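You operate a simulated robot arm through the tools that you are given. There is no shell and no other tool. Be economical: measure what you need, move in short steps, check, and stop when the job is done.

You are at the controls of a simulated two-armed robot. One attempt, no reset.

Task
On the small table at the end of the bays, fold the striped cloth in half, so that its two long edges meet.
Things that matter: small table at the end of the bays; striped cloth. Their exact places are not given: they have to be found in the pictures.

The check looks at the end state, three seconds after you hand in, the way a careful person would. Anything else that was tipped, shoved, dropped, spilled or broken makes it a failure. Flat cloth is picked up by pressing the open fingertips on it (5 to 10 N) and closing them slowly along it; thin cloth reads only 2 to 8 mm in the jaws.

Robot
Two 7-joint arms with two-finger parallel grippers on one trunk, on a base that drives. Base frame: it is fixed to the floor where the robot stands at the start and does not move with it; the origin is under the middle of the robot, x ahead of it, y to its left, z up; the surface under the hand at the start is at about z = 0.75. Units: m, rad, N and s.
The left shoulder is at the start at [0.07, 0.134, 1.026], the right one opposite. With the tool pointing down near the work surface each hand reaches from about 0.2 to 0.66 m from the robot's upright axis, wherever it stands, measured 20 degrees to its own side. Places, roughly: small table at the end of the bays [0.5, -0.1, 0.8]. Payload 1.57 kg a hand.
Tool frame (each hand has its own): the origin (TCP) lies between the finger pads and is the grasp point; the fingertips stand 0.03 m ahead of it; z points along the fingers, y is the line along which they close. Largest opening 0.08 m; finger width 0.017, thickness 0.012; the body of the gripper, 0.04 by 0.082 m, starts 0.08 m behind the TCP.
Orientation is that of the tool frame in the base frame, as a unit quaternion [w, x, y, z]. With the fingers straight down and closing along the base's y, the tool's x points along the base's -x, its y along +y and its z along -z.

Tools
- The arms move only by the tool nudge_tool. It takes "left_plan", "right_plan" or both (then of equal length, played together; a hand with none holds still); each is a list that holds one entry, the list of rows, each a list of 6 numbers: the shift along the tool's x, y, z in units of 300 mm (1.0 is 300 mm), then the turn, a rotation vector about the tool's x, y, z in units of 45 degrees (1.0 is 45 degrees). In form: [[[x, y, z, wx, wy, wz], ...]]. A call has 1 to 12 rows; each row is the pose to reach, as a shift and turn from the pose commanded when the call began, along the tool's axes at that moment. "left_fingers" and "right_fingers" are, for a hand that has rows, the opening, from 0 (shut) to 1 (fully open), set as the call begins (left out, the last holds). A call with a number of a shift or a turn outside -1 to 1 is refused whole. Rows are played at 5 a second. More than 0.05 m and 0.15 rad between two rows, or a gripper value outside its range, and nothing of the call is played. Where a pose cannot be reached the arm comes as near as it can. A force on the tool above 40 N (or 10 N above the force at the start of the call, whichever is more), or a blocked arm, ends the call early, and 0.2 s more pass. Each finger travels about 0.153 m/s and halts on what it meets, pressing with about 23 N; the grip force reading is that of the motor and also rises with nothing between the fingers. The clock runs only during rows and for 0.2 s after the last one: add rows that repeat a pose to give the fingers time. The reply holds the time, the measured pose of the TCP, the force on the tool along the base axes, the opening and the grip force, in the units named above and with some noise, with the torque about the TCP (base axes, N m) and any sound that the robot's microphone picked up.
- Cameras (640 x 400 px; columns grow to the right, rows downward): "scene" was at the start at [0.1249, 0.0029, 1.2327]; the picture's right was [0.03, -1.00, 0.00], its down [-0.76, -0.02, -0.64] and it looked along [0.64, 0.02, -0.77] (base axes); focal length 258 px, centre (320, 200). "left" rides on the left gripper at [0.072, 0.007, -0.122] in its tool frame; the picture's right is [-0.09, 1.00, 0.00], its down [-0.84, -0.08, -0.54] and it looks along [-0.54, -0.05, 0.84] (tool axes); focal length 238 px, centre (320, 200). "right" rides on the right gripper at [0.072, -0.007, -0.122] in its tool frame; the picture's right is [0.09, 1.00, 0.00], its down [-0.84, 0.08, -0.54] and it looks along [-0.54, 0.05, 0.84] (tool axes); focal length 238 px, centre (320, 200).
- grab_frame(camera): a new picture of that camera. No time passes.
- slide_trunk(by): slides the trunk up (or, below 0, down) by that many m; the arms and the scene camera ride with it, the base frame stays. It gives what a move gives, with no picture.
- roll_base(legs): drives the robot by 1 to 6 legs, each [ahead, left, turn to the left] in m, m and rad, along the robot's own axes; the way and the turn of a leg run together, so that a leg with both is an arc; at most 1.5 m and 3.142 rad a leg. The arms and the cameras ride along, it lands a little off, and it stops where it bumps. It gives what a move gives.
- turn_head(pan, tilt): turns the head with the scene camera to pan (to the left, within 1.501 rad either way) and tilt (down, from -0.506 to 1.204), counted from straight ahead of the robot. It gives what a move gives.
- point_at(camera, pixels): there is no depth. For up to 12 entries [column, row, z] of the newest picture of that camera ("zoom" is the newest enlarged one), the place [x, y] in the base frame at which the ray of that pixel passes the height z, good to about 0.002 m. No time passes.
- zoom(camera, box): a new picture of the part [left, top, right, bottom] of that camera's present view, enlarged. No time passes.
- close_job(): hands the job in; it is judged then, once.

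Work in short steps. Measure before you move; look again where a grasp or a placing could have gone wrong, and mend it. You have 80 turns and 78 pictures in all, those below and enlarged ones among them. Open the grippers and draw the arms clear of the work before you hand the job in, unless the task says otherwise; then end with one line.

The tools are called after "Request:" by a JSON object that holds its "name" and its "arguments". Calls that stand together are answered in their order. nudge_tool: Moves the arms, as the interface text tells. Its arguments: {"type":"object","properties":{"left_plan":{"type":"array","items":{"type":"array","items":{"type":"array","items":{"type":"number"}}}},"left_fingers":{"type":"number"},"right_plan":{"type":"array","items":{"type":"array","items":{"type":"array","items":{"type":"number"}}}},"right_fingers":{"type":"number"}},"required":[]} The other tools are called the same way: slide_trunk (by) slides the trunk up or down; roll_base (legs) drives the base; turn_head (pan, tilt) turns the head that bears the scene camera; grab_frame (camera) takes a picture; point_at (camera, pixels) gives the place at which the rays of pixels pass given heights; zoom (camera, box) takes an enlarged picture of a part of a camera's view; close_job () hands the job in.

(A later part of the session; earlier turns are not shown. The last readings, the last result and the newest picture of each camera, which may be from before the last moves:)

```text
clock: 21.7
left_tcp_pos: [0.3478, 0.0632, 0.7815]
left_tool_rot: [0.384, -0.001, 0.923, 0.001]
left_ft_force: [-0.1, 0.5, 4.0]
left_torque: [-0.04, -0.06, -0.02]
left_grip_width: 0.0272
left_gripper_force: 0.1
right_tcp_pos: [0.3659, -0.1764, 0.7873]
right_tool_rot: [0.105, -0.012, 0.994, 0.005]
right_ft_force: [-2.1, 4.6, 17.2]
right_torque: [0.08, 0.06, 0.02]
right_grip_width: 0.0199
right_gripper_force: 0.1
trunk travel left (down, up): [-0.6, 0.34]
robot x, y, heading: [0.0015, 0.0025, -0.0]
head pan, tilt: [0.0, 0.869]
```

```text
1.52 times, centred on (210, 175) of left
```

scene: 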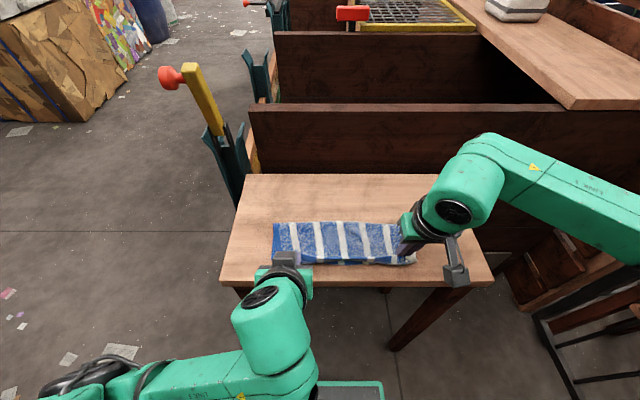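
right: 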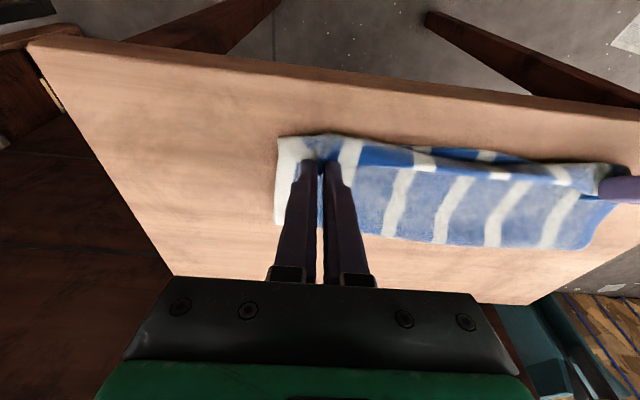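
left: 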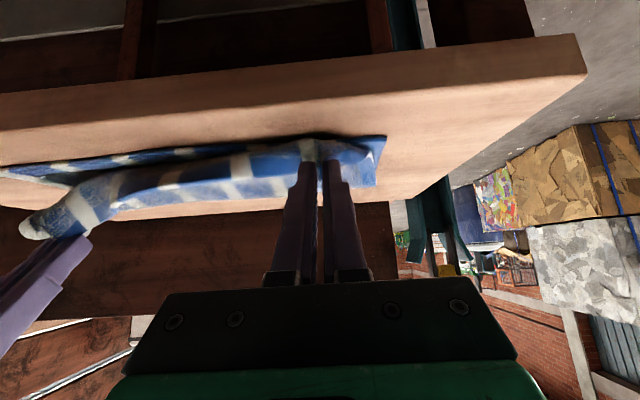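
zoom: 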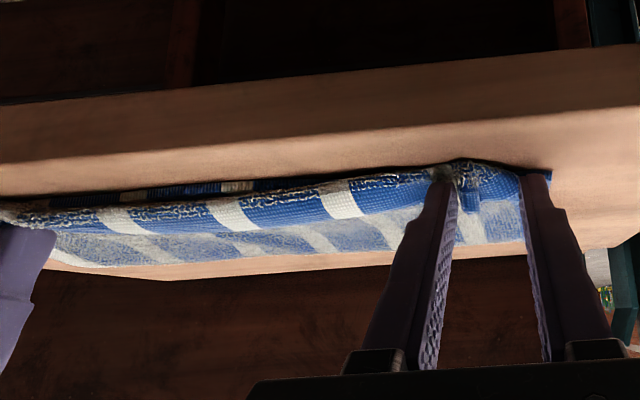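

Released. I withdraw both hands straight back along their fingers and look.

Request:
{"name": "nudge_tool", "arguments": {"left_plan": [[[0, 0, -0.03, 0, 0, 0], [-0.06, 0, -0.08, 0, 0, 0], [-0.13, 0, -0.15, 0, 0, 0], [-0.2, 0.05, -0.22, 0, 0, 0], [-0.27, 0.1, -0.28, 0, 0, 0]]], "right_plan": [[[0, 0, -0.03, 0, 0, 0], [0, 0, -0.1, 0, 0, 0], [0, -0.03, -0.2, 0, 0, 0], [0, -0.1, -0.3, 0, 0, 0], [0, -0.2, -0.4, 0, 0, 0]]]}}

Request:
{"name": "grab_frame", "arguments": {"camera": "right"}}

Request:
{"name": "grab_frame", "arguments": {"camera": "scene"}}

Request:
{"name": "grab_frame", "arguments": {"camera": "left"}}

```text
clock: 22.7
left_tcp_pos: [0.3603, 0.1658, 0.7915]
left_tool_rot: [0.311, -0.037, 0.932, 0.182]
left_ft_force: [-0.8, -0.4, 0.2]
left_torque: [-0.01, -0.01, 0.0]
left_grip_width: 0.0278
left_gripper_force: 0.0
right_tcp_pos: [0.3519, -0.1982, 0.8632]
right_tool_rot: [0.104, -0.012, 0.994, 0.007]
right_ft_force: [0.7, -0.4, 0.6]
right_torque: [0.01, -0.02, 0.03]
right_grip_width: 0.0281
right_gripper_force: 0.0
trunk travel left (down, up): [-0.6, 0.34]
robot x, y, heading: [-0.0012, -0.0012, -0.003]
head pan, tilt: [0.0, 0.869]
stopped in row 4 (left hand): the arm was blocked; the commanded pose is now the measured one
```

```text
43 pictures are left
```

right: 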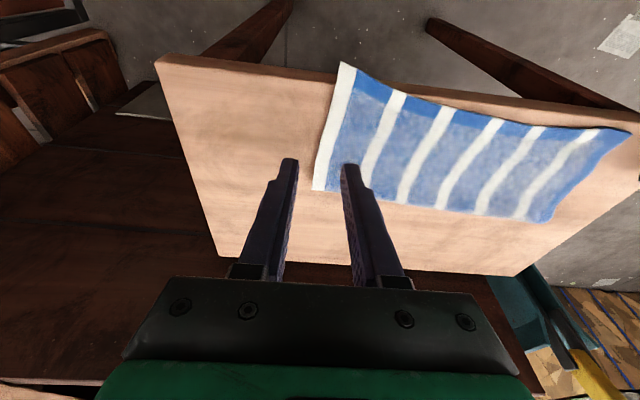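

```text
42 pictures are left
```

scene: 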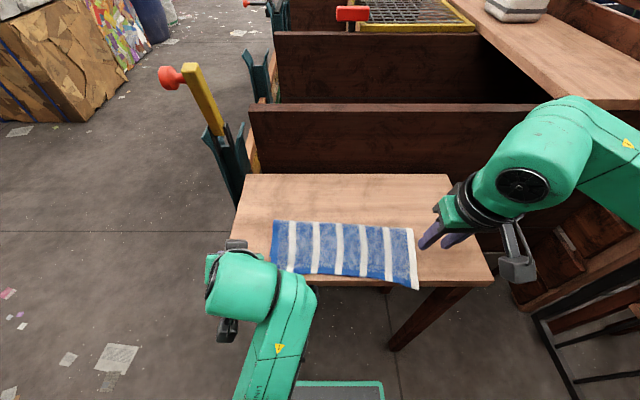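

```text
41 pictures are left
```

left: 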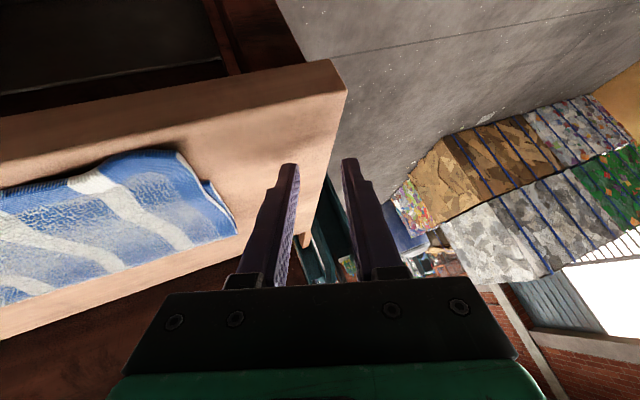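

The top layer is laid, but the right end's near edge now overshoots a little (to about (415,289) in the scene). The left arm jammed while retreating, so I raise it gently up and away, then inspect the cloth.

Request:
{"name": "nudge_tool", "arguments": {"left_plan": [[[-0.083, 0.019, -0.038, 0, 0.1, 0], [-0.166, 0.038, -0.076, 0, 0.2, 0], [-0.249, 0.056, -0.114, 0, 0.3, 0], [-0.332, 0.075, -0.152, 0, 0.4, 0]]]}}

Request:
{"name": "zoom", "arguments": {"camera": "scene", "box": [240, 190, 460, 310]}}

Request:
{"name": "zoom", "arguments": {"camera": "right", "box": [280, 40, 640, 260]}}

```text
clock: 23.2
left_tcp_pos: [0.3747, 0.2001, 0.8197]
left_tool_rot: [0.255, -0.013, 0.929, 0.268]
left_ft_force: [-0.5, -0.3, -0.5]
left_torque: [0.02, 0.0, -0.03]
left_grip_width: 0.0281
left_gripper_force: 0.1
right_tcp_pos: [0.3541, -0.1989, 0.8626]
right_tool_rot: [0.104, -0.011, 0.995, 0.006]
right_ft_force: [0.1, 0.2, 1.0]
right_torque: [-0.02, -0.01, 0.01]
right_grip_width: 0.0279
right_gripper_force: 0.1
trunk travel left (down, up): [-0.6, 0.34]
robot x, y, heading: [0.0039, 0.0001, 0.005]
head pan, tilt: [0.0, 0.869]
stopped in row 2 (left hand): the arm was blocked; the commanded pose is now the measured one
```

```text
2.91 times, centred on (350, 250) of scene
```

zoom: 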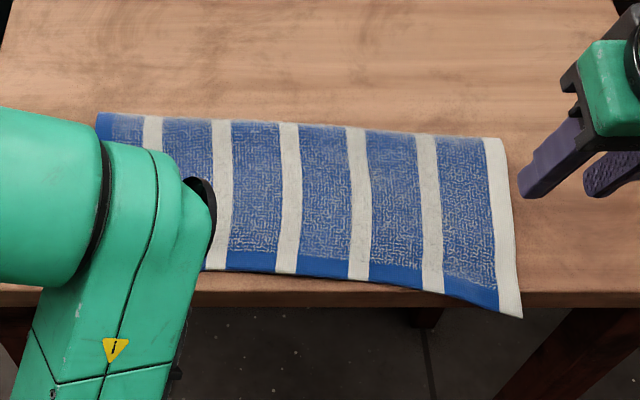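

```text
1.78 times, centred on (460, 150) of right
```

zoom: 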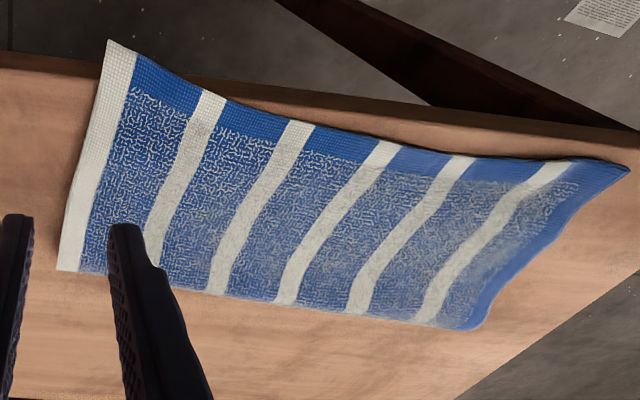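

Measure the folded cloth: fold line and near edge.

Request:
{"name": "point_at", "arguments": {"camera": "scene", "pixels": [[274, 220, 0.755], [340, 223, 0.755], [411, 229, 0.755], [419, 290, 0.755], [411, 288, 0.755], [360, 277, 0.755], [320, 273, 0.755], [485, 284, 0.75]]}}

Request:
{"name": "point_at", "arguments": {"camera": "right", "pixels": [[341, 62, 0.755], [400, 93, 0.755], [450, 106, 0.755], [500, 120, 0.755], [545, 127, 0.755], [630, 134, 0.755], [314, 189, 0.755], [545, 220, 0.755], [340, 72, 0.75], [450, 86, 0.75]]}}

Request:
{"name": "zoom", "arguments": {"camera": "left", "box": [0, 60, 320, 260]}}

```text
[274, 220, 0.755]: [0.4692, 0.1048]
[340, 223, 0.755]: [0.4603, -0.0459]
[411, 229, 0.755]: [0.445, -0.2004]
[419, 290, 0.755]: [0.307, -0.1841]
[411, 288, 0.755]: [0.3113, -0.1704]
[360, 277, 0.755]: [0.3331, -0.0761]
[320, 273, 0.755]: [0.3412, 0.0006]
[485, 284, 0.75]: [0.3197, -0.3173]
```

```text
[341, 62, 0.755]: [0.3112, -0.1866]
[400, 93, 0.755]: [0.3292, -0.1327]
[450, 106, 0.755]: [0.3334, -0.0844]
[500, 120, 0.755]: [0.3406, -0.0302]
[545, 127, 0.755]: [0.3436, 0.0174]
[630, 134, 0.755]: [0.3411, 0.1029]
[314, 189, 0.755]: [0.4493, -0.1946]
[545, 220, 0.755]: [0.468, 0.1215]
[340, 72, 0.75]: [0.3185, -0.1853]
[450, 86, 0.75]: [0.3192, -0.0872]
```

```text
2.00 times, centred on (160, 160) of left
```

zoom: 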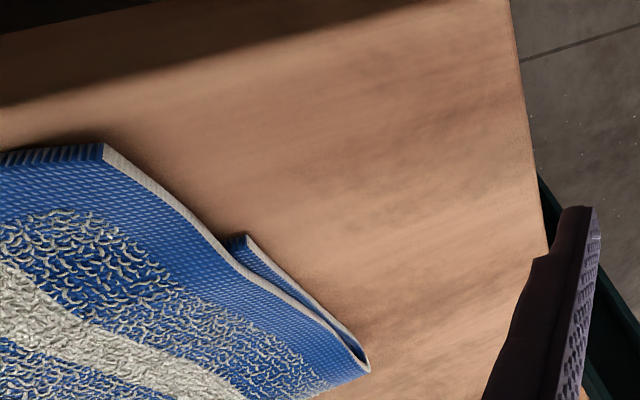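

The top layer overshot: its near edge lies at x≈0.31 (right) to 0.343 (left), with the bottom edge hidden around 0.36–0.37. I'll regrip the top edge and move it back; first I check the left arm, which keeps blocking.

Request:
{"name": "grab_frame", "arguments": {"camera": "scene"}}

```text
37 pictures are left
```

scene: 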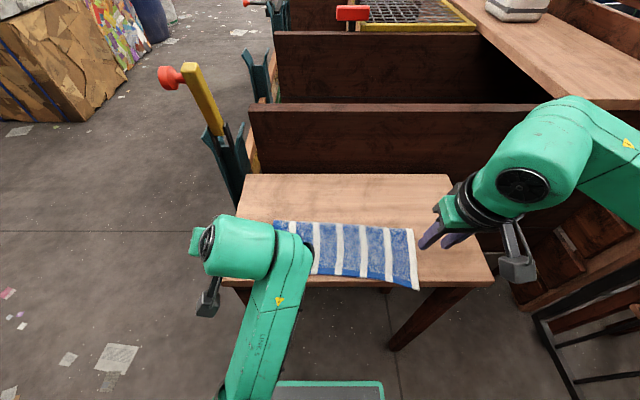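

The left wrist is awkwardly folded. I raise it 10 cm and slightly ahead while turning it back to straight-down.

Request:
{"name": "nudge_tool", "arguments": {"left_plan": [[[-0.031, 0.018, -0.024, 0.087, 0.083, 0.004], [-0.062, 0.037, -0.049, 0.175, 0.166, 0.008], [-0.093, 0.055, -0.073, 0.262, 0.249, 0.013], [-0.124, 0.074, -0.098, 0.349, 0.333, 0.017], [-0.154, 0.092, -0.122, 0.436, 0.416, 0.021], [-0.185, 0.111, -0.146, 0.524, 0.499, 0.026], [-0.216, 0.13, -0.171, 0.611, 0.582, 0.03], [-0.247, 0.148, -0.195, 0.698, 0.665, 0.034], [-0.247, 0.148, -0.195, 0.698, 0.665, 0.034]]]}}

```text
clock: 23.9
left_tcp_pos: [0.3787, 0.2462, 0.8445]
left_tool_rot: [0.179, 0.002, 0.936, 0.303]
left_ft_force: [-0.9, 0.5, -0.1]
left_torque: [-0.03, 0.0, 0.02]
left_grip_width: 0.0278
left_gripper_force: 0.2
left hand out of reach, approached as far as the arm can: row 3
right_tcp_pos: [0.354, -0.1976, 0.8629]
right_tool_rot: [0.103, -0.012, 0.995, 0.006]
right_ft_force: [0.9, 0.2, -0.1]
right_torque: [0.01, 0.06, 0.02]
right_grip_width: 0.028
right_gripper_force: 0.1
trunk travel left (down, up): [-0.6, 0.34]
robot x, y, heading: [-0.0013, 0.0005, 0.002]
head pan, tilt: [0.0, 0.869]
stopped in row 3 (left hand): the arm was blocked; the commanded pose is now the measured one
```

It is moving but stutters near a joint limit. I extend the arm forward and up, without turning, to free it.

Request:
{"name": "nudge_tool", "arguments": {"left_plan": [[[-0.063, 0.013, -0.006, 0, 0, 0], [-0.126, 0.026, -0.013, 0, 0, 0], [-0.19, 0.04, -0.019, 0, 0, 0], [-0.253, 0.053, -0.025, 0, 0, 0], [-0.316, 0.066, -0.032, 0, 0, 0], [-0.379, 0.079, -0.038, 0, 0, 0]]]}}

```text
clock: 25.3
left_tcp_pos: [0.48, 0.2494, 0.9045]
left_tool_rot: [0.18, 0.0, 0.935, 0.306]
left_ft_force: [-1.2, -0.2, -0.4]
left_torque: [0.01, 0.0, 0.01]
left_grip_width: 0.0281
left_gripper_force: 0.0
right_tcp_pos: [0.3533, -0.1987, 0.8627]
right_tool_rot: [0.104, -0.012, 0.995, 0.007]
right_ft_force: [-0.5, -0.1, 0.5]
right_torque: [0.0, -0.01, 0.03]
right_grip_width: 0.0279
right_gripper_force: 0.2
trunk travel left (down, up): [-0.6, 0.34]
robot x, y, heading: [-0.0001, 0.0028, -0.0]
head pan, tilt: [0.0, 0.869]
```

Free now. I turn the left tool back to straight-down in place.

Request:
{"name": "nudge_tool", "arguments": {"left_plan": [[[0, 0, 0, 0.132, 0.078, 0], [0, 0, 0, 0.263, 0.155, 0], [0, 0, 0, 0.395, 0.233, 0], [0, 0, 0, 0.526, 0.311, 0], [0, 0, 0, 0.658, 0.388, 0], [0, 0, 0, 0.789, 0.466, 0], [0, 0, 0, 0.789, 0.466, 0]]]}}

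Request:
{"name": "grab_frame", "arguments": {"camera": "scene"}}

```text
clock: 26.9
left_tcp_pos: [0.5215, 0.2754, 0.9041]
left_tool_rot: [0.0, 0.005, 1.0, -0.002]
left_ft_force: [-0.2, 0.2, -0.2]
left_torque: [0.0, 0.03, -0.01]
left_grip_width: 0.028
left_gripper_force: 0.1
left hand out of reach, approached as far as the arm can: row 2, 3, 4, 5, 6, 7
right_tcp_pos: [0.3536, -0.1978, 0.8632]
right_tool_rot: [0.104, -0.012, 0.995, 0.006]
right_ft_force: [-0.1, -0.6, -0.3]
right_torque: [0.02, -0.03, 0.0]
right_grip_width: 0.0281
right_gripper_force: 0.0
trunk travel left (down, up): [-0.6, 0.34]
robot x, y, heading: [0.0001, -0.0025, 0.001]
head pan, tilt: [0.0, 0.869]
```

```text
36 pictures are left
```

scene: 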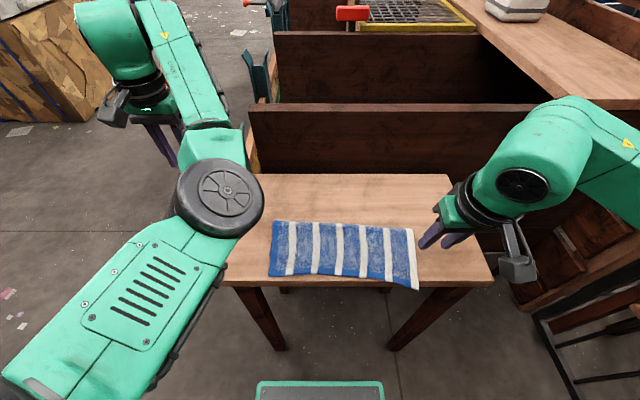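

The left elbow has swung inward over the table. I stretch the left arm up and outward to untwist it before using it again.

Request:
{"name": "nudge_tool", "arguments": {"left_plan": [[[0.0, 0.05, -0.11, 0, 0, 0], [0.03, 0.1, -0.22, 0, 0, 0], [0.06, 0.16, -0.33, 0, 0, 0], [0.09, 0.21, -0.43, 0, 0, 0], [0.12, 0.26, -0.53, 0, 0, 0], [0.15, 0.31, -0.63, 0, 0, 0], [0.18, 0.36, -0.73, 0, 0, 0], [0.2, 0.42, -0.82, 0, 0, 0]]]}}

Request:
{"name": "grab_frame", "arguments": {"camera": "scene"}}

```text
clock: 28.7
left_tcp_pos: [0.4487, 0.3984, 1.1359]
left_tool_rot: [0.002, 0.002, 1.0, -0.002]
left_ft_force: [0.6, 0.4, -0.6]
left_torque: [0.04, 0.04, -0.02]
left_grip_width: 0.028
left_gripper_force: 0.2
left hand out of reach, approached as far as the arm can: row 8
right_tcp_pos: [0.3542, -0.1993, 0.8628]
right_tool_rot: [0.104, -0.012, 0.995, 0.006]
right_ft_force: [-0.2, 0.5, -0.4]
right_torque: [0.06, -0.02, -0.02]
right_grip_width: 0.0281
right_gripper_force: 0.0
trunk travel left (down, up): [-0.6, 0.34]
robot x, y, heading: [0.0028, -0.0, -0.001]
head pan, tilt: [0.0, 0.869]
```

```text
35 pictures are left
```

scene: 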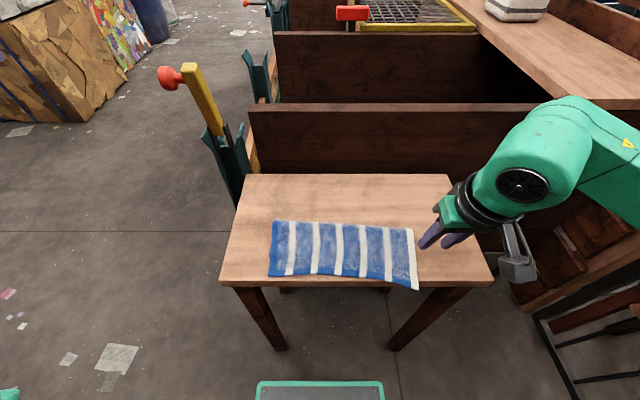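

View is clear and the table undisturbed. I bring the left hand back in to about (0.365, 0.16, 0.93) and check its elbow.

Request:
{"name": "nudge_tool", "arguments": {"left_plan": [[[0.035, -0.099, 0.086, 0, 0, 0], [0.07, -0.198, 0.172, 0, 0, 0], [0.105, -0.297, 0.258, 0, 0, 0], [0.14, -0.397, 0.344, 0, 0, 0], [0.175, -0.496, 0.429, 0, 0, 0], [0.21, -0.595, 0.515, 0, 0, 0], [0.245, -0.694, 0.601, 0, 0, 0], [0.28, -0.793, 0.687, 0, 0, 0]]]}}

Request:
{"name": "grab_frame", "arguments": {"camera": "scene"}}

```text
clock: 30.5
left_tcp_pos: [0.4326, 0.294, 0.9684]
left_tool_rot: [0.007, -0.002, 1.0, -0.013]
left_ft_force: [0.8, 0.0, 0.5]
left_torque: [-0.02, -0.02, 0.0]
left_grip_width: 0.0279
left_gripper_force: 0.0
left hand out of reach, approached as far as the arm can: row 4, 5, 6, 7, 8
right_tcp_pos: [0.3537, -0.1979, 0.8644]
right_tool_rot: [0.104, -0.012, 0.994, 0.007]
right_ft_force: [-0.7, -0.5, -0.4]
right_torque: [-0.03, 0.01, -0.02]
right_grip_width: 0.028
right_gripper_force: 0.1
trunk travel left (down, up): [-0.6, 0.34]
robot x, y, heading: [0.0015, -0.0036, 0.0]
head pan, tilt: [0.0, 0.869]
```

```text
34 pictures are left
```

scene: 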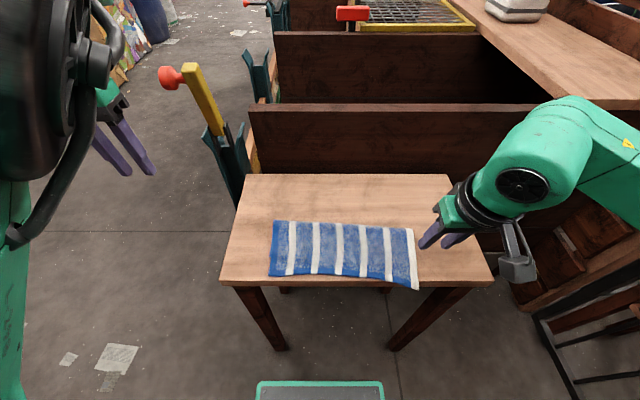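

The left arm is safely parked off the table, so I continue with the right hand only. I zoom on the overshoot to place the press point.

Request:
{"name": "zoom", "arguments": {"camera": "scene", "box": [340, 220, 500, 320]}}

Request:
{"name": "point_at", "arguments": {"camera": "zoom", "pixels": [[40, 226, 0.753], [150, 240, 0.753], [250, 265, 0.753], [285, 275, 0.753], [318, 280, 0.753], [400, 240, 0.75], [520, 240, 0.75], [300, 40, 0.755]]}}

```text
4.00 times, centred on (420, 270) of scene
```

zoom: 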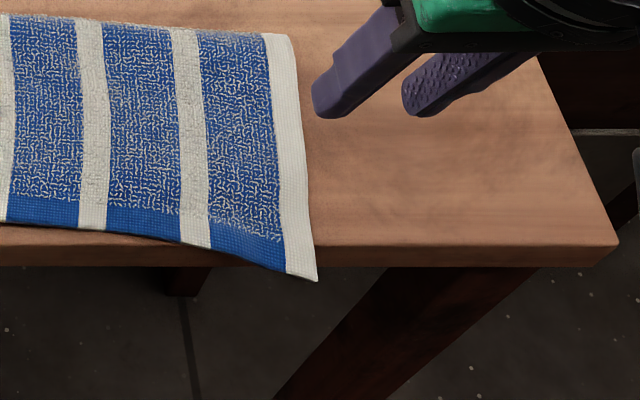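

```text
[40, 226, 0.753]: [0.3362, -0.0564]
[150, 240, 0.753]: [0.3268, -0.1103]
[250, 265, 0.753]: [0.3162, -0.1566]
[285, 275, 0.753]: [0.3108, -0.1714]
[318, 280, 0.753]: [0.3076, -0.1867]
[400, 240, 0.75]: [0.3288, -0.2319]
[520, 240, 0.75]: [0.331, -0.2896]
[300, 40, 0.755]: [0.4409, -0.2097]
```

The table edge is at x≈0.329 and the right corner overhangs to 0.308. I straighten the right tool and hover over (0.340, -0.163) on the single overshooting layer.

Request:
{"name": "nudge_tool", "arguments": {"right_plan": [[[0.02, 0.03, 0.02, 0.005, 0.07, 0.008], [0.04, 0.06, 0.05, 0.009, 0.14, 0.015], [0.055, 0.09, 0.075, 0.014, 0.2, 0.022], [0.069, 0.117, 0.098, 0.018, 0.265, 0.03], [0.069, 0.117, 0.098, 0.018, 0.265, 0.03]]], "right_fingers": 0.4}}

Request:
{"name": "grab_frame", "arguments": {"camera": "right"}}

```text
clock: 31.7
left_tcp_pos: [0.4317, 0.2954, 0.9628]
left_tool_rot: [0.003, -0.005, 1.0, -0.013]
left_ft_force: [-1.4, -0.2, -0.1]
left_torque: [-0.03, 0.03, -0.03]
left_grip_width: 0.0283
left_gripper_force: 0.1
right_tcp_pos: [0.3389, -0.1627, 0.8291]
right_tool_rot: [0.0, 0.0, 1.0, -0.001]
right_ft_force: [0.2, 0.2, 0.5]
right_torque: [0.0, -0.01, -0.02]
right_grip_width: 0.032
right_gripper_force: 0.0
trunk travel left (down, up): [-0.6, 0.34]
robot x, y, heading: [0.0006, 0.0002, -0.001]
head pan, tilt: [0.0, 0.869]
```

```text
32 pictures are left
```

right: 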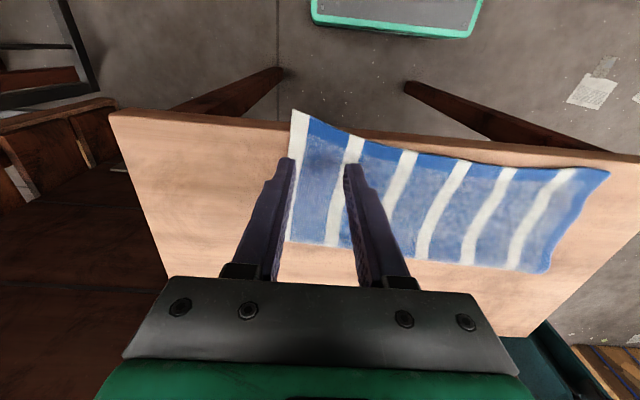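

Good placement. I descend to light contact.

Request:
{"name": "nudge_tool", "arguments": {"right_plan": [[[0, 0, 0.06, 0, 0, 0], [0, 0, 0.12, 0, 0, 0], [0, 0, 0.148, 0, 0, 0], [0, 0, 0.155, 0, 0, 0], [0, 0, 0.155, 0, 0, 0]]]}}

```text
clock: 32.9
left_tcp_pos: [0.432, 0.2947, 0.9636]
left_tool_rot: [0.001, -0.003, 1.0, -0.013]
left_ft_force: [0.0, -0.1, 0.4]
left_torque: [-0.01, 0.01, -0.03]
left_grip_width: 0.0279
left_gripper_force: 0.0
right_tcp_pos: [0.3389, -0.1643, 0.7828]
right_tool_rot: [0.001, 0.0, 1.0, 0.0]
right_ft_force: [0.9, 0.1, 3.6]
right_torque: [-0.03, -0.04, 0.04]
right_grip_width: 0.0317
right_gripper_force: 0.0
trunk travel left (down, up): [-0.6, 0.34]
robot x, y, heading: [0.0047, -0.0004, -0.0]
head pan, tilt: [0.0, 0.869]
```

3.6 N; I press about 0.5 mm more and close in steps, drifting slightly inward.

Request:
{"name": "nudge_tool", "arguments": {"right_plan": [[[0, 0, 0.0018, 0, 0, 0], [0, 0, 0.0018, 0, 0, 0]]]}}

Request:
{"name": "nudge_tool", "arguments": {"right_plan": [[[0, 0.006, 0, 0, 0, 0], [0, 0.01, 0, 0, 0, 0]]], "right_fingers": 0.25}}

Request:
{"name": "nudge_tool", "arguments": {"right_plan": [[[0, 0.006, 0, 0, 0, 0], [0, 0.01, 0, 0, 0, 0]]], "right_fingers": 0.12}}

Request:
{"name": "nudge_tool", "arguments": {"right_plan": [[[0, 0.003, 0, 0, 0, 0], [0, 0.006, 0, 0, 0, 0], [0, 0.006, 0, 0, 0, 0]]], "right_fingers": 0.0}}

Request:
{"name": "grab_frame", "arguments": {"camera": "right"}}

```text
clock: 33.5
left_tcp_pos: [0.4319, 0.2949, 0.9632]
left_tool_rot: [0.0, -0.004, 1.0, -0.014]
left_ft_force: [1.0, 0.8, -0.9]
left_torque: [-0.04, 0.02, -0.02]
left_grip_width: 0.0277
left_gripper_force: 0.1
right_tcp_pos: [0.3394, -0.1647, 0.7827]
right_tool_rot: [0.001, 0.0, 1.0, -0.001]
right_ft_force: [0.9, -2.1, 6.6]
right_torque: [-0.06, -0.03, -0.01]
right_grip_width: 0.032
right_gripper_force: 0.0
trunk travel left (down, up): [-0.6, 0.34]
robot x, y, heading: [-0.0006, -0.0007, -0.001]
head pan, tilt: [0.0, 0.869]
```

```text
clock: 34.1
left_tcp_pos: [0.4316, 0.2946, 0.9632]
left_tool_rot: [0.0, -0.003, 1.0, -0.013]
left_ft_force: [-0.5, 0.2, 0.2]
left_torque: [-0.01, -0.01, -0.01]
left_grip_width: 0.028
left_gripper_force: 0.0
right_tcp_pos: [0.3386, -0.1596, 0.7841]
right_tool_rot: [0.0, 0.001, 1.0, -0.001]
right_ft_force: [0.2, -1.1, 4.6]
right_torque: [-0.01, -0.02, 0.0]
right_grip_width: 0.0202
right_gripper_force: 0.2
trunk travel left (down, up): [-0.6, 0.34]
robot x, y, heading: [0.0018, -0.0003, 0.005]
head pan, tilt: [0.0, 0.869]
```

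```text
clock: 34.7
left_tcp_pos: [0.4305, 0.295, 0.963]
left_tool_rot: [0.0, -0.004, 1.0, -0.013]
left_ft_force: [-0.2, 1.1, 0.0]
left_torque: [0.01, 0.0, 0.02]
left_grip_width: 0.0282
left_gripper_force: 0.0
right_tcp_pos: [0.338, -0.1572, 0.7835]
right_tool_rot: [0.0, 0.0, 1.0, -0.001]
right_ft_force: [-0.3, -0.8, 3.3]
right_torque: [0.0, -0.01, -0.05]
right_grip_width: 0.0103
right_gripper_force: 0.8
trunk travel left (down, up): [-0.6, 0.34]
robot x, y, heading: [-0.0015, -0.0016, -0.003]
head pan, tilt: [0.0, 0.869]
```

```text
clock: 35.5
left_tcp_pos: [0.4312, 0.2944, 0.9642]
left_tool_rot: [0.0, -0.004, 1.0, -0.014]
left_ft_force: [0.1, -0.4, -0.2]
left_torque: [-0.01, -0.01, 0.02]
left_grip_width: 0.028
left_gripper_force: 0.1
right_tcp_pos: [0.3388, -0.155, 0.784]
right_tool_rot: [0.0, 0.0, 1.0, -0.001]
right_ft_force: [-0.7, -0.9, 1.1]
right_torque: [-0.02, -0.04, 0.0]
right_grip_width: 0.005
right_gripper_force: 23.6
trunk travel left (down, up): [-0.6, 0.34]
robot x, y, heading: [0.002, -0.0014, 0.001]
head pan, tilt: [0.0, 0.869]
```

```text
31 pictures are left
```

right: 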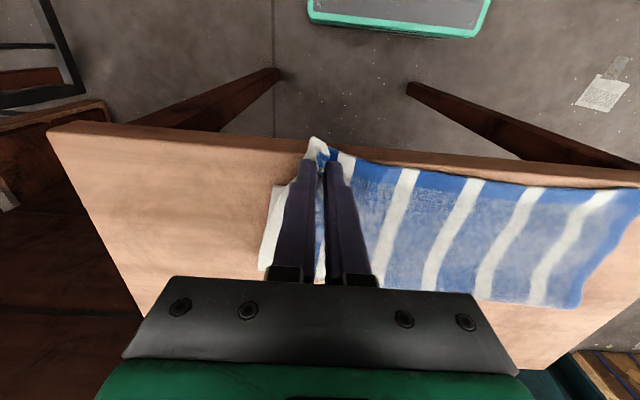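

Gripped (5 mm). I lift 50 mm and forward 20 mm, then look for the bottom layer's edge.

Request:
{"name": "nudge_tool", "arguments": {"right_plan": [[[0, 0, -0.05, 0, 0, 0], [-0.02, 0, -0.1, 0, 0, 0], [-0.045, 0, -0.14, 0, 0, 0], [-0.07, 0, -0.17, 0, 0, 0]]]}}

Request:
{"name": "grab_frame", "arguments": {"camera": "right"}}

Request:
{"name": "zoom", "arguments": {"camera": "scene", "box": [250, 190, 450, 310]}}

```text
clock: 36.5
left_tcp_pos: [0.4314, 0.2955, 0.9637]
left_tool_rot: [0.001, -0.003, 1.0, -0.014]
left_ft_force: [0.2, 0.0, -0.1]
left_torque: [0.01, 0.02, 0.03]
left_grip_width: 0.028
left_gripper_force: 0.1
right_tcp_pos: [0.3605, -0.1577, 0.8354]
right_tool_rot: [0.0, 0.0, 1.0, -0.001]
right_ft_force: [0.7, 1.0, 0.1]
right_torque: [0.0, -0.02, -0.03]
right_grip_width: 0.0049
right_gripper_force: 23.2
trunk travel left (down, up): [-0.6, 0.34]
robot x, y, heading: [0.0021, 0.0014, -0.002]
head pan, tilt: [0.0, 0.869]
```

```text
30 pictures are left
```

right: 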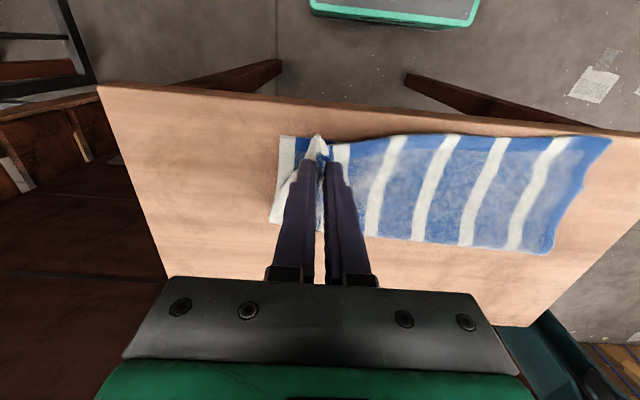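

```text
3.20 times, centred on (350, 250) of scene
```

zoom: 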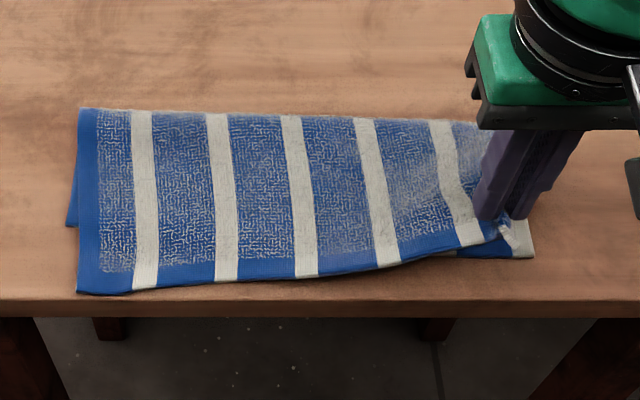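

Now the bottom layer's right near corner is visible at right-cam (281,137) and scene ≈(417,267); bottom-left corner at scene ≈(271,258). Measuring.

Request:
{"name": "point_at", "arguments": {"camera": "zoom", "pixels": [[534, 256, 0.752], [460, 256, 0.752], [66, 226, 0.752], [80, 291, 0.754], [132, 290, 0.754], [215, 284, 0.754], [300, 278, 0.756], [82, 109, 0.757], [300, 114, 0.757], [440, 118, 0.757]]}}

Request:
{"name": "point_at", "arguments": {"camera": "right", "pixels": [[281, 137, 0.752], [271, 221, 0.752], [298, 137, 0.752]]}}

```text
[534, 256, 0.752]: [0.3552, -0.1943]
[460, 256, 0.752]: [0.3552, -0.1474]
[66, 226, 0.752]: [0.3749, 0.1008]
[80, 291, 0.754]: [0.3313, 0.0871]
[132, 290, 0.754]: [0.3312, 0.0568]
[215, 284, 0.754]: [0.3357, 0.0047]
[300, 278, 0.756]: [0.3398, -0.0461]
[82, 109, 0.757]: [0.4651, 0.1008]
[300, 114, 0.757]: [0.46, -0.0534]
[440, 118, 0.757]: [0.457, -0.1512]
```

```text
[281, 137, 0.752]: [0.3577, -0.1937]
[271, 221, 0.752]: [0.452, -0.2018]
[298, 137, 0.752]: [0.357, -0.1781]
```

Bottom edge runs from (0.357, -0.194) to (0.375, 0.101). The gripped point is ~26 mm from the top edge, so it must land at x≈0.385; I carry it over and lower.

Request:
{"name": "nudge_tool", "arguments": {"right_plan": [[[-0.082, 0, -0.032, 0, 0, 0], [-0.115, 0, 0, 0, 0, 0], [-0.105, 0, 0.068, 0, 0, 0], [-0.092, 0, 0.12, 0, 0, 0], [-0.083, 0, 0.152, 0, 0, 0], [-0.083, 0, 0.16, 0, 0, 0]]]}}

Request:
{"name": "zoom", "arguments": {"camera": "right", "box": [230, 80, 630, 330]}}

Request:
{"name": "zoom", "arguments": {"camera": "scene", "box": [250, 190, 450, 310]}}

```text
clock: 37.9
left_tcp_pos: [0.4312, 0.2952, 0.9638]
left_tool_rot: [0.001, -0.003, 1.0, -0.014]
left_ft_force: [-0.8, 0.3, -0.2]
left_torque: [0.02, -0.01, 0.02]
left_grip_width: 0.0278
left_gripper_force: 0.0
right_tcp_pos: [0.3851, -0.1562, 0.7857]
right_tool_rot: [0.001, 0.001, 1.0, -0.001]
right_ft_force: [0.9, 0.1, 6.7]
right_torque: [-0.03, -0.02, 0.02]
right_grip_width: 0.0045
right_gripper_force: 23.3
trunk travel left (down, up): [-0.6, 0.34]
robot x, y, heading: [0.0078, -0.0028, -0.002]
head pan, tilt: [0.0, 0.869]
```

```text
1.60 times, centred on (430, 205) of right
```

zoom: 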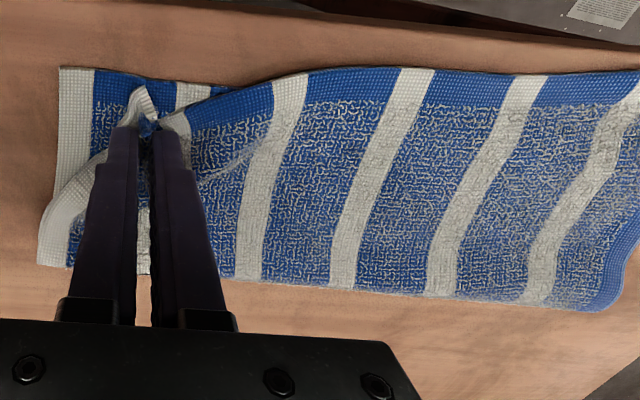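

```text
3.20 times, centred on (350, 250) of scene
```

zoom: 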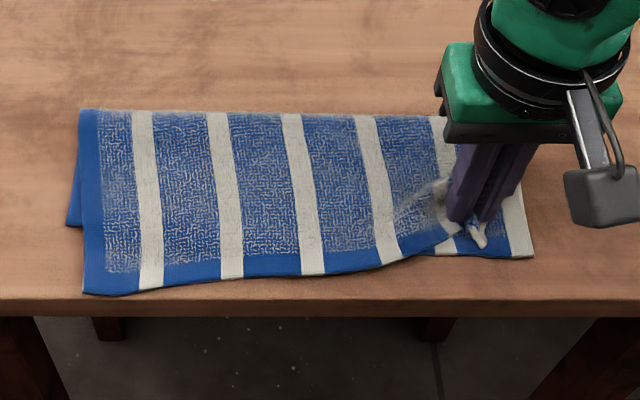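

The gripped corner lands ~8 mm short of the bottom edge and ~2 cm inward. I shift it 8 mm toward the robot and 12 mm right, then open slowly.

Request:
{"name": "nudge_tool", "arguments": {"right_plan": [[[0, 0, -0.015, 0, 0, 0], [0.02, -0.03, -0.015, 0, 0, 0], [0.027, -0.045, -0.008, 0, 0, 0], [0.027, -0.045, -0.001, 0, 0, 0]]]}}

Request:
{"name": "nudge_tool", "arguments": {"right_plan": [[[0, -0.005, 0, 0, 0, 0], [0, -0.012, 0, 0, 0, 0]]], "right_fingers": 0.2}}

Request:
{"name": "nudge_tool", "arguments": {"right_plan": [[[0, -0.007, 0, 0, 0, 0], [0, -0.013, 0, 0, 0, 0]]], "right_fingers": 0.4}}

Request:
{"name": "nudge_tool", "arguments": {"right_plan": [[[0, 0, -0.02, 0, 0, 0], [0, 0, -0.07, 0, 0, 0], [0, 0, -0.15, 0, 0, 0], [0, -0.03, -0.28, 0, 0, 0], [0, -0.08, -0.4, 0, 0, 0]]]}}

Request:
{"name": "grab_frame", "arguments": {"camera": "right"}}

Request:
{"name": "zoom", "arguments": {"camera": "scene", "box": [250, 190, 450, 310]}}

```text
clock: 38.9
left_tcp_pos: [0.4296, 0.2946, 0.9631]
left_tool_rot: [0.001, -0.003, 1.0, -0.014]
left_ft_force: [0.4, 0.2, 0.2]
left_torque: [0.03, 0.03, -0.03]
left_grip_width: 0.0281
left_gripper_force: 0.0
right_tcp_pos: [0.3756, -0.169, 0.7876]
right_tool_rot: [0.0, 0.001, 1.0, -0.002]
right_ft_force: [0.2, 0.5, 4.5]
right_torque: [0.02, 0.01, 0.01]
right_grip_width: 0.0045
right_gripper_force: 22.9
trunk travel left (down, up): [-0.6, 0.34]
robot x, y, heading: [0.0014, 0.0021, -0.001]
head pan, tilt: [0.0, 0.869]
```

```text
clock: 39.5
left_tcp_pos: [0.4305, 0.2956, 0.9638]
left_tool_rot: [0.0, -0.004, 1.0, -0.014]
left_ft_force: [0.3, 0.0, -0.3]
left_torque: [-0.01, 0.03, 0.0]
left_grip_width: 0.0283
left_gripper_force: 0.0
right_tcp_pos: [0.3758, -0.1735, 0.787]
right_tool_rot: [0.0, -0.001, 1.0, -0.001]
right_ft_force: [-1.2, 2.0, 5.0]
right_torque: [0.07, 0.02, 0.0]
right_grip_width: 0.0153
right_gripper_force: 0.0
trunk travel left (down, up): [-0.6, 0.34]
robot x, y, heading: [0.0068, 0.0025, 0.003]
head pan, tilt: [0.0, 0.869]
```

```text
clock: 40.1
left_tcp_pos: [0.4304, 0.2944, 0.9627]
left_tool_rot: [0.0, -0.003, 1.0, -0.013]
left_ft_force: [-0.3, 0.4, -0.9]
left_torque: [-0.02, 0.01, 0.02]
left_grip_width: 0.028
left_gripper_force: 0.0
right_tcp_pos: [0.3763, -0.1772, 0.787]
right_tool_rot: [0.0, 0.0, 1.0, -0.001]
right_ft_force: [1.0, 1.6, 3.2]
right_torque: [0.06, -0.02, -0.01]
right_grip_width: 0.0316
right_gripper_force: 0.0
trunk travel left (down, up): [-0.6, 0.34]
robot x, y, heading: [0.0016, 0.0026, -0.001]
head pan, tilt: [0.0, 0.869]
```

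```text
clock: 41.3
left_tcp_pos: [0.4307, 0.2957, 0.9632]
left_tool_rot: [0.0, -0.004, 1.0, -0.013]
left_ft_force: [-0.1, -0.1, 0.0]
left_torque: [0.02, -0.01, -0.01]
left_grip_width: 0.0281
left_gripper_force: 0.1
right_tcp_pos: [0.3781, -0.2013, 0.9104]
right_tool_rot: [0.0, 0.0, 1.0, -0.001]
right_ft_force: [-0.6, 0.1, 0.2]
right_torque: [0.0, -0.01, -0.04]
right_grip_width: 0.032
right_gripper_force: 0.1
trunk travel left (down, up): [-0.6, 0.34]
robot x, y, heading: [-0.0006, -0.0027, 0.002]
head pan, tilt: [0.0, 0.869]
```

```text
26 pictures are left
```

right: 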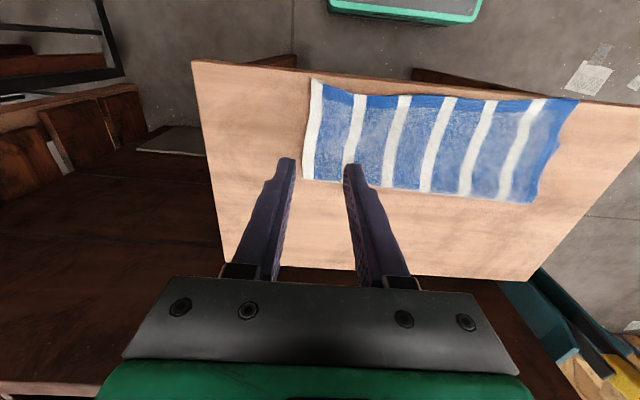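

```text
3.20 times, centred on (350, 250) of scene
```

zoom: 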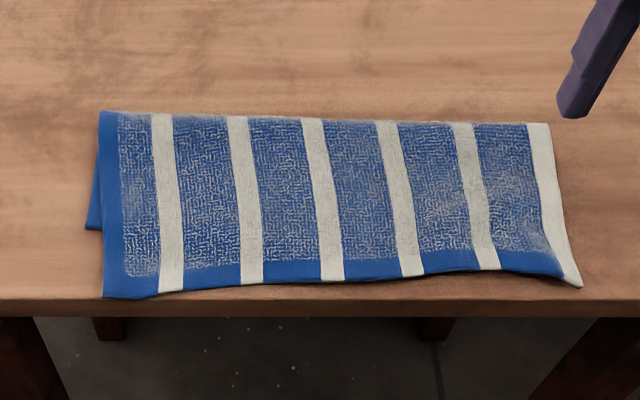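

Measuring the new edges; the right corner sits at zoom (581,287), bottom-left corner at (88,229).

Request:
{"name": "point_at", "arguments": {"camera": "zoom", "pixels": [[581, 287, 0.754], [560, 275, 0.754], [500, 270, 0.754], [410, 276, 0.754], [330, 281, 0.754], [240, 286, 0.754], [105, 297, 0.754], [87, 229, 0.752], [100, 111, 0.757], [320, 117, 0.757], [549, 124, 0.757]]}}

Request:
{"name": "zoom", "arguments": {"camera": "right", "box": [290, 60, 590, 220]}}

```text
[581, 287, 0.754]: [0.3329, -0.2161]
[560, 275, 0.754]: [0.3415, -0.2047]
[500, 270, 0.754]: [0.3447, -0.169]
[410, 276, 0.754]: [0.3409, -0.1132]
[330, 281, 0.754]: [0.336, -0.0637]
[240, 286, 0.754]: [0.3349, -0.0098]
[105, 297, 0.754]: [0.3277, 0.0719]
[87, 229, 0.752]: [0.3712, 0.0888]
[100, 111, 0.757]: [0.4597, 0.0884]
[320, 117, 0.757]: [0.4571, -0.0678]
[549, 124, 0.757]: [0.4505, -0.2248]
```

```text
2.13 times, centred on (440, 140) of right
```

zoom: 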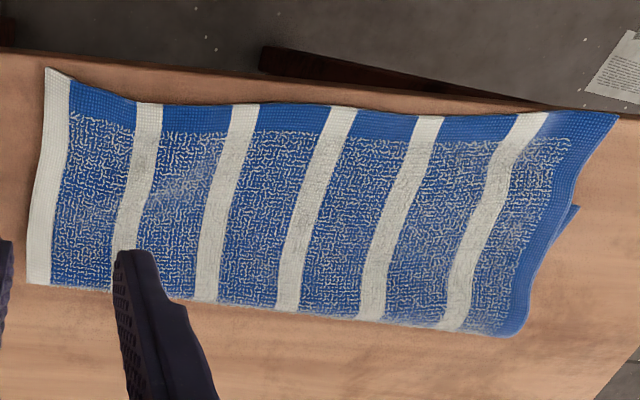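

The cloth shifted ~1 cm right; right overshoot is reduced to ~1–2 cm, left is still ~4.5 cm. I bring the right hand over to the top-left corner at (0.345, 0.042).

Request:
{"name": "nudge_tool", "arguments": {"right_plan": [[[0.015, 0.12, 0, 0, 0, 0], [0.03, 0.24, 0, 0, 0, 0], [0.05, 0.36, 0.03, 0, 0, 0], [0.07, 0.48, 0.08, 0, 0, 0], [0.09, 0.6, 0.13, 0, 0, 0], [0.1, 0.71, 0.18, 0, 0, 0], [0.11, 0.81, 0.233, 0, 0, 0], [0.11, 0.81, 0.233, 0, 0, 0]]]}}

Request:
{"name": "grab_frame", "arguments": {"camera": "right"}}

```text
clock: 43.1
left_tcp_pos: [0.432, 0.2948, 0.9625]
left_tool_rot: [0.001, -0.003, 1.0, -0.013]
left_ft_force: [-0.2, 0.3, -0.4]
left_torque: [-0.02, 0.02, 0.03]
left_grip_width: 0.0282
left_gripper_force: 0.1
right_tcp_pos: [0.346, 0.0445, 0.8368]
right_tool_rot: [-0.001, 0.001, 1.0, 0.0]
right_ft_force: [0.3, -0.6, 0.3]
right_torque: [0.01, 0.03, 0.0]
right_grip_width: 0.0321
right_gripper_force: 0.0
trunk travel left (down, up): [-0.6, 0.34]
robot x, y, heading: [-0.0013, 0.0005, -0.0]
head pan, tilt: [0.0, 0.869]
```

```text
23 pictures are left
```

right: 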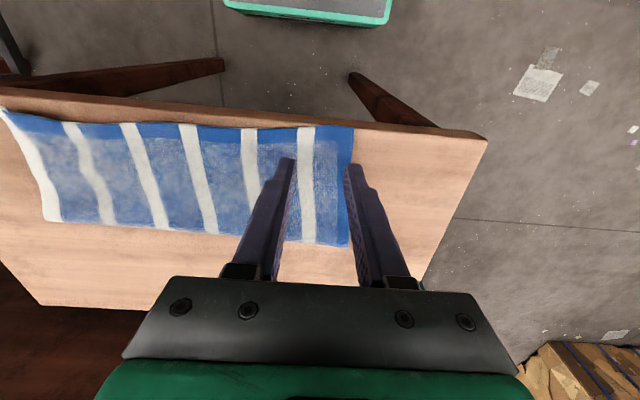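

Reached well; corner at (354,126). I shift 4 mm inward and descend to contact.

Request:
{"name": "nudge_tool", "arguments": {"right_plan": [[[0, -0.013, 0.06, 0, 0, 0], [0, -0.013, 0.12, 0, 0, 0], [0, -0.013, 0.165, 0, 0, 0], [0, -0.013, 0.178, 0, 0, 0], [0, -0.013, 0.178, 0, 0, 0]]]}}

```text
clock: 44.3
left_tcp_pos: [0.4308, 0.2951, 0.9629]
left_tool_rot: [0.0, -0.003, 1.0, -0.014]
left_ft_force: [-0.2, -0.7, -0.2]
left_torque: [0.03, -0.02, -0.01]
left_grip_width: 0.0279
left_gripper_force: 0.2
right_tcp_pos: [0.3427, 0.0393, 0.7832]
right_tool_rot: [0.001, 0.0, 1.0, -0.001]
right_ft_force: [0.1, 0.9, 3.8]
right_torque: [0.11, -0.01, 0.03]
right_grip_width: 0.032
right_gripper_force: 0.0
trunk travel left (down, up): [-0.6, 0.34]
robot x, y, heading: [-0.0001, -0.0002, 0.001]
head pan, tilt: [0.0, 0.869]
```

Contact 3.8 N. I press a little more and close in steps, drifting inward (−y).

Request:
{"name": "nudge_tool", "arguments": {"right_plan": [[[0, 0, 0.002, 0, 0, 0], [0, 0, 0.002, 0, 0, 0]]]}}

Request:
{"name": "nudge_tool", "arguments": {"right_plan": [[[0, -0.006, 0, 0, 0, 0], [0, -0.01, 0, 0, 0, 0]]], "right_fingers": 0.25}}

Request:
{"name": "nudge_tool", "arguments": {"right_plan": [[[0, -0.006, 0, 0, 0, 0], [0, -0.01, 0, 0, 0, 0]]], "right_fingers": 0.12}}

Request:
{"name": "nudge_tool", "arguments": {"right_plan": [[[0, -0.003, 0, 0, 0, 0], [0, -0.006, 0, 0, 0, 0], [0, -0.006, 0, 0, 0, 0]]], "right_fingers": 0.0}}

Request:
{"name": "nudge_tool", "arguments": {"right_plan": [[[0, 0, -0.05, 0, 0, 0], [-0.04, 0, -0.1, 0, 0, 0], [-0.09, 0.02, -0.15, 0, 0, 0], [-0.14, 0.03, -0.17, 0, 0, 0]]]}}

Request:
{"name": "grab_frame", "arguments": {"camera": "right"}}

Request:
{"name": "zoom", "arguments": {"camera": "scene", "box": [250, 190, 450, 310]}}

```text
clock: 44.9
left_tcp_pos: [0.432, 0.296, 0.9635]
left_tool_rot: [0.0, -0.004, 1.0, -0.015]
left_ft_force: [0.7, -0.3, -0.4]
left_torque: [-0.01, -0.01, 0.0]
left_grip_width: 0.0279
left_gripper_force: 0.0
right_tcp_pos: [0.3428, 0.04, 0.7836]
right_tool_rot: [0.001, 0.0, 1.0, 0.0]
right_ft_force: [0.5, 2.8, 9.0]
right_torque: [0.08, -0.01, -0.01]
right_grip_width: 0.0322
right_gripper_force: 0.0
trunk travel left (down, up): [-0.6, 0.34]
robot x, y, heading: [-0.0006, -0.0012, 0.004]
head pan, tilt: [0.0, 0.869]
```

```text
clock: 45.5
left_tcp_pos: [0.4298, 0.2951, 0.9629]
left_tool_rot: [0.0, -0.004, 1.0, -0.015]
left_ft_force: [0.0, 0.4, 0.0]
left_torque: [-0.03, -0.03, 0.0]
left_grip_width: 0.028
left_gripper_force: 0.1
right_tcp_pos: [0.3428, 0.0355, 0.7838]
right_tool_rot: [0.001, 0.0, 1.0, 0.001]
right_ft_force: [-0.7, 1.4, 9.9]
right_torque: [0.05, 0.03, 0.01]
right_grip_width: 0.0189
right_gripper_force: 0.1
trunk travel left (down, up): [-0.6, 0.34]
robot x, y, heading: [-0.0028, 0.0015, 0.004]
head pan, tilt: [0.0, 0.869]
```

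```text
clock: 46.1
left_tcp_pos: [0.4301, 0.2963, 0.9628]
left_tool_rot: [0.001, -0.005, 1.0, -0.015]
left_ft_force: [0.0, -0.6, -0.2]
left_torque: [-0.01, 0.01, -0.01]
left_grip_width: 0.0281
left_gripper_force: 0.1
right_tcp_pos: [0.3441, 0.0337, 0.7839]
right_tool_rot: [-0.001, 0.0, 1.0, -0.001]
right_ft_force: [-1.9, 2.4, 7.7]
right_torque: [0.07, 0.01, 0.01]
right_grip_width: 0.0101
right_gripper_force: 0.3
trunk travel left (down, up): [-0.6, 0.34]
robot x, y, heading: [0.0, -0.0047, 0.0]
head pan, tilt: [0.0, 0.869]
```

```text
clock: 46.9
left_tcp_pos: [0.4311, 0.2965, 0.9645]
left_tool_rot: [-0.001, -0.003, 1.0, -0.014]
left_ft_force: [0.8, 0.1, 0.5]
left_torque: [0.0, -0.01, 0.04]
left_grip_width: 0.028
left_gripper_force: 0.0
right_tcp_pos: [0.3436, 0.0302, 0.7823]
right_tool_rot: [0.001, 0.0, 1.0, -0.001]
right_ft_force: [-0.5, 4.0, 11.3]
right_torque: [0.1, 0.01, 0.07]
right_grip_width: 0.0042
right_gripper_force: 23.4
trunk travel left (down, up): [-0.6, 0.34]
robot x, y, heading: [0.0008, 0.0002, 0.002]
head pan, tilt: [0.0, 0.869]
```

```text
clock: 47.9
left_tcp_pos: [0.4311, 0.2952, 0.9624]
left_tool_rot: [0.0, -0.004, 1.0, -0.015]
left_ft_force: [1.0, -0.6, -0.4]
left_torque: [-0.01, 0.01, -0.03]
left_grip_width: 0.0279
left_gripper_force: 0.1
right_tcp_pos: [0.3866, 0.0416, 0.8338]
right_tool_rot: [0.0, 0.0, 1.0, -0.001]
right_ft_force: [0.3, -0.8, 0.4]
right_torque: [-0.01, -0.01, 0.01]
right_grip_width: 0.0037
right_gripper_force: 22.6
trunk travel left (down, up): [-0.6, 0.34]
robot x, y, heading: [-0.0011, -0.0013, -0.005]
head pan, tilt: [0.0, 0.869]
```

```text
22 pictures are left
```

right: 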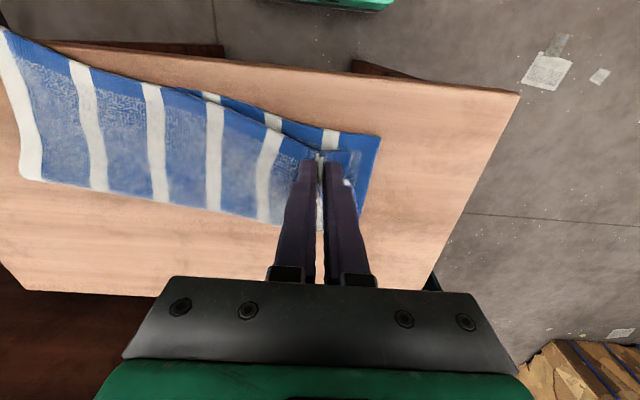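

```text
3.20 times, centred on (350, 250) of scene
```

zoom: 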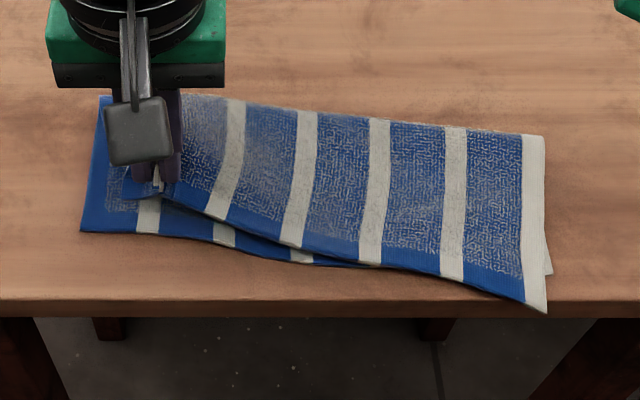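

The bottom layer's edge is visible from (80,231) via (290,262) to the right tip (552,271). Measuring so I know where to set the top edge.

Request:
{"name": "point_at", "arguments": {"camera": "zoom", "pixels": [[80, 231, 0.752], [145, 234, 0.752], [215, 244, 0.752], [290, 262, 0.752], [365, 267, 0.752], [552, 271, 0.752], [546, 312, 0.754], [525, 300, 0.754], [440, 277, 0.754], [545, 135, 0.757], [100, 97, 0.757], [300, 107, 0.757]]}}

Request:
{"name": "point_at", "arguments": {"camera": "right", "pixels": [[380, 135, 0.752], [340, 131, 0.752], [300, 123, 0.752]]}}

```text
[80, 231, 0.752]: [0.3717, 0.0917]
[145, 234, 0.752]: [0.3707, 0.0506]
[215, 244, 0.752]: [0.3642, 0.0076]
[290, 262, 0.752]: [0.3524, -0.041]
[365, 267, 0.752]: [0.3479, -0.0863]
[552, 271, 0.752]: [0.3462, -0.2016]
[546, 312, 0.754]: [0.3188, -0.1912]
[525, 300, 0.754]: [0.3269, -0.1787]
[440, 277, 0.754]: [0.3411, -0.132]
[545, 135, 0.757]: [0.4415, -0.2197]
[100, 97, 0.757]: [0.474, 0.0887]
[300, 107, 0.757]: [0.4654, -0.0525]
```

```text
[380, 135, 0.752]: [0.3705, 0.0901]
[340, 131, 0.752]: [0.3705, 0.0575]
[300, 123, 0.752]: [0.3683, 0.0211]
```

Bottom edge target is x≈0.371 at left. I lower the gripped point to about (0.389, 0.054) and open slowly, then lift straight up.

Request:
{"name": "nudge_tool", "arguments": {"right_plan": [[[-0.03, 0.02, 0, 0, 0, 0], [-0.03, 0.041, 0.06, 0, 0, 0], [-0.015, 0.041, 0.115, 0, 0, 0], [-0.008, 0.041, 0.148, 0, 0, 0], [-0.008, 0.041, 0.156, 0, 0, 0]]]}}

Request:
{"name": "zoom", "arguments": {"camera": "right", "box": [100, 60, 500, 310]}}

```text
clock: 49.1
left_tcp_pos: [0.4305, 0.2949, 0.9638]
left_tool_rot: [0.001, -0.005, 1.0, -0.014]
left_ft_force: [0.0, -0.3, -0.8]
left_torque: [-0.01, 0.0, -0.03]
left_grip_width: 0.028
left_gripper_force: 0.0
right_tcp_pos: [0.3863, 0.052, 0.7868]
right_tool_rot: [0.001, -0.001, 1.0, -0.001]
right_ft_force: [1.3, 0.4, 3.5]
right_torque: [0.02, -0.04, 0.03]
right_grip_width: 0.0039
right_gripper_force: 23.0
trunk travel left (down, up): [-0.6, 0.34]
robot x, y, heading: [-0.0002, -0.0022, 0.0]
head pan, tilt: [0.0, 0.869]
```

```text
1.60 times, centred on (300, 185) of right
```

zoom: 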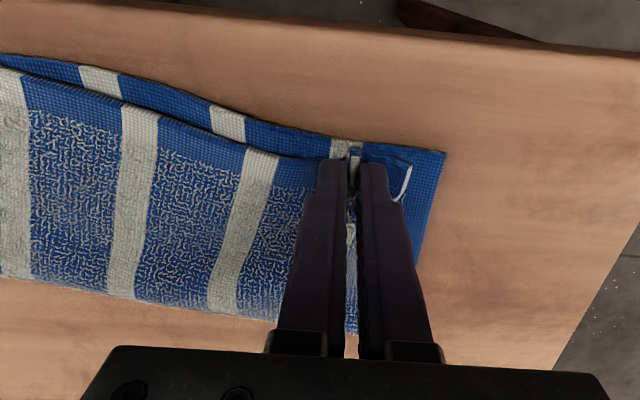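

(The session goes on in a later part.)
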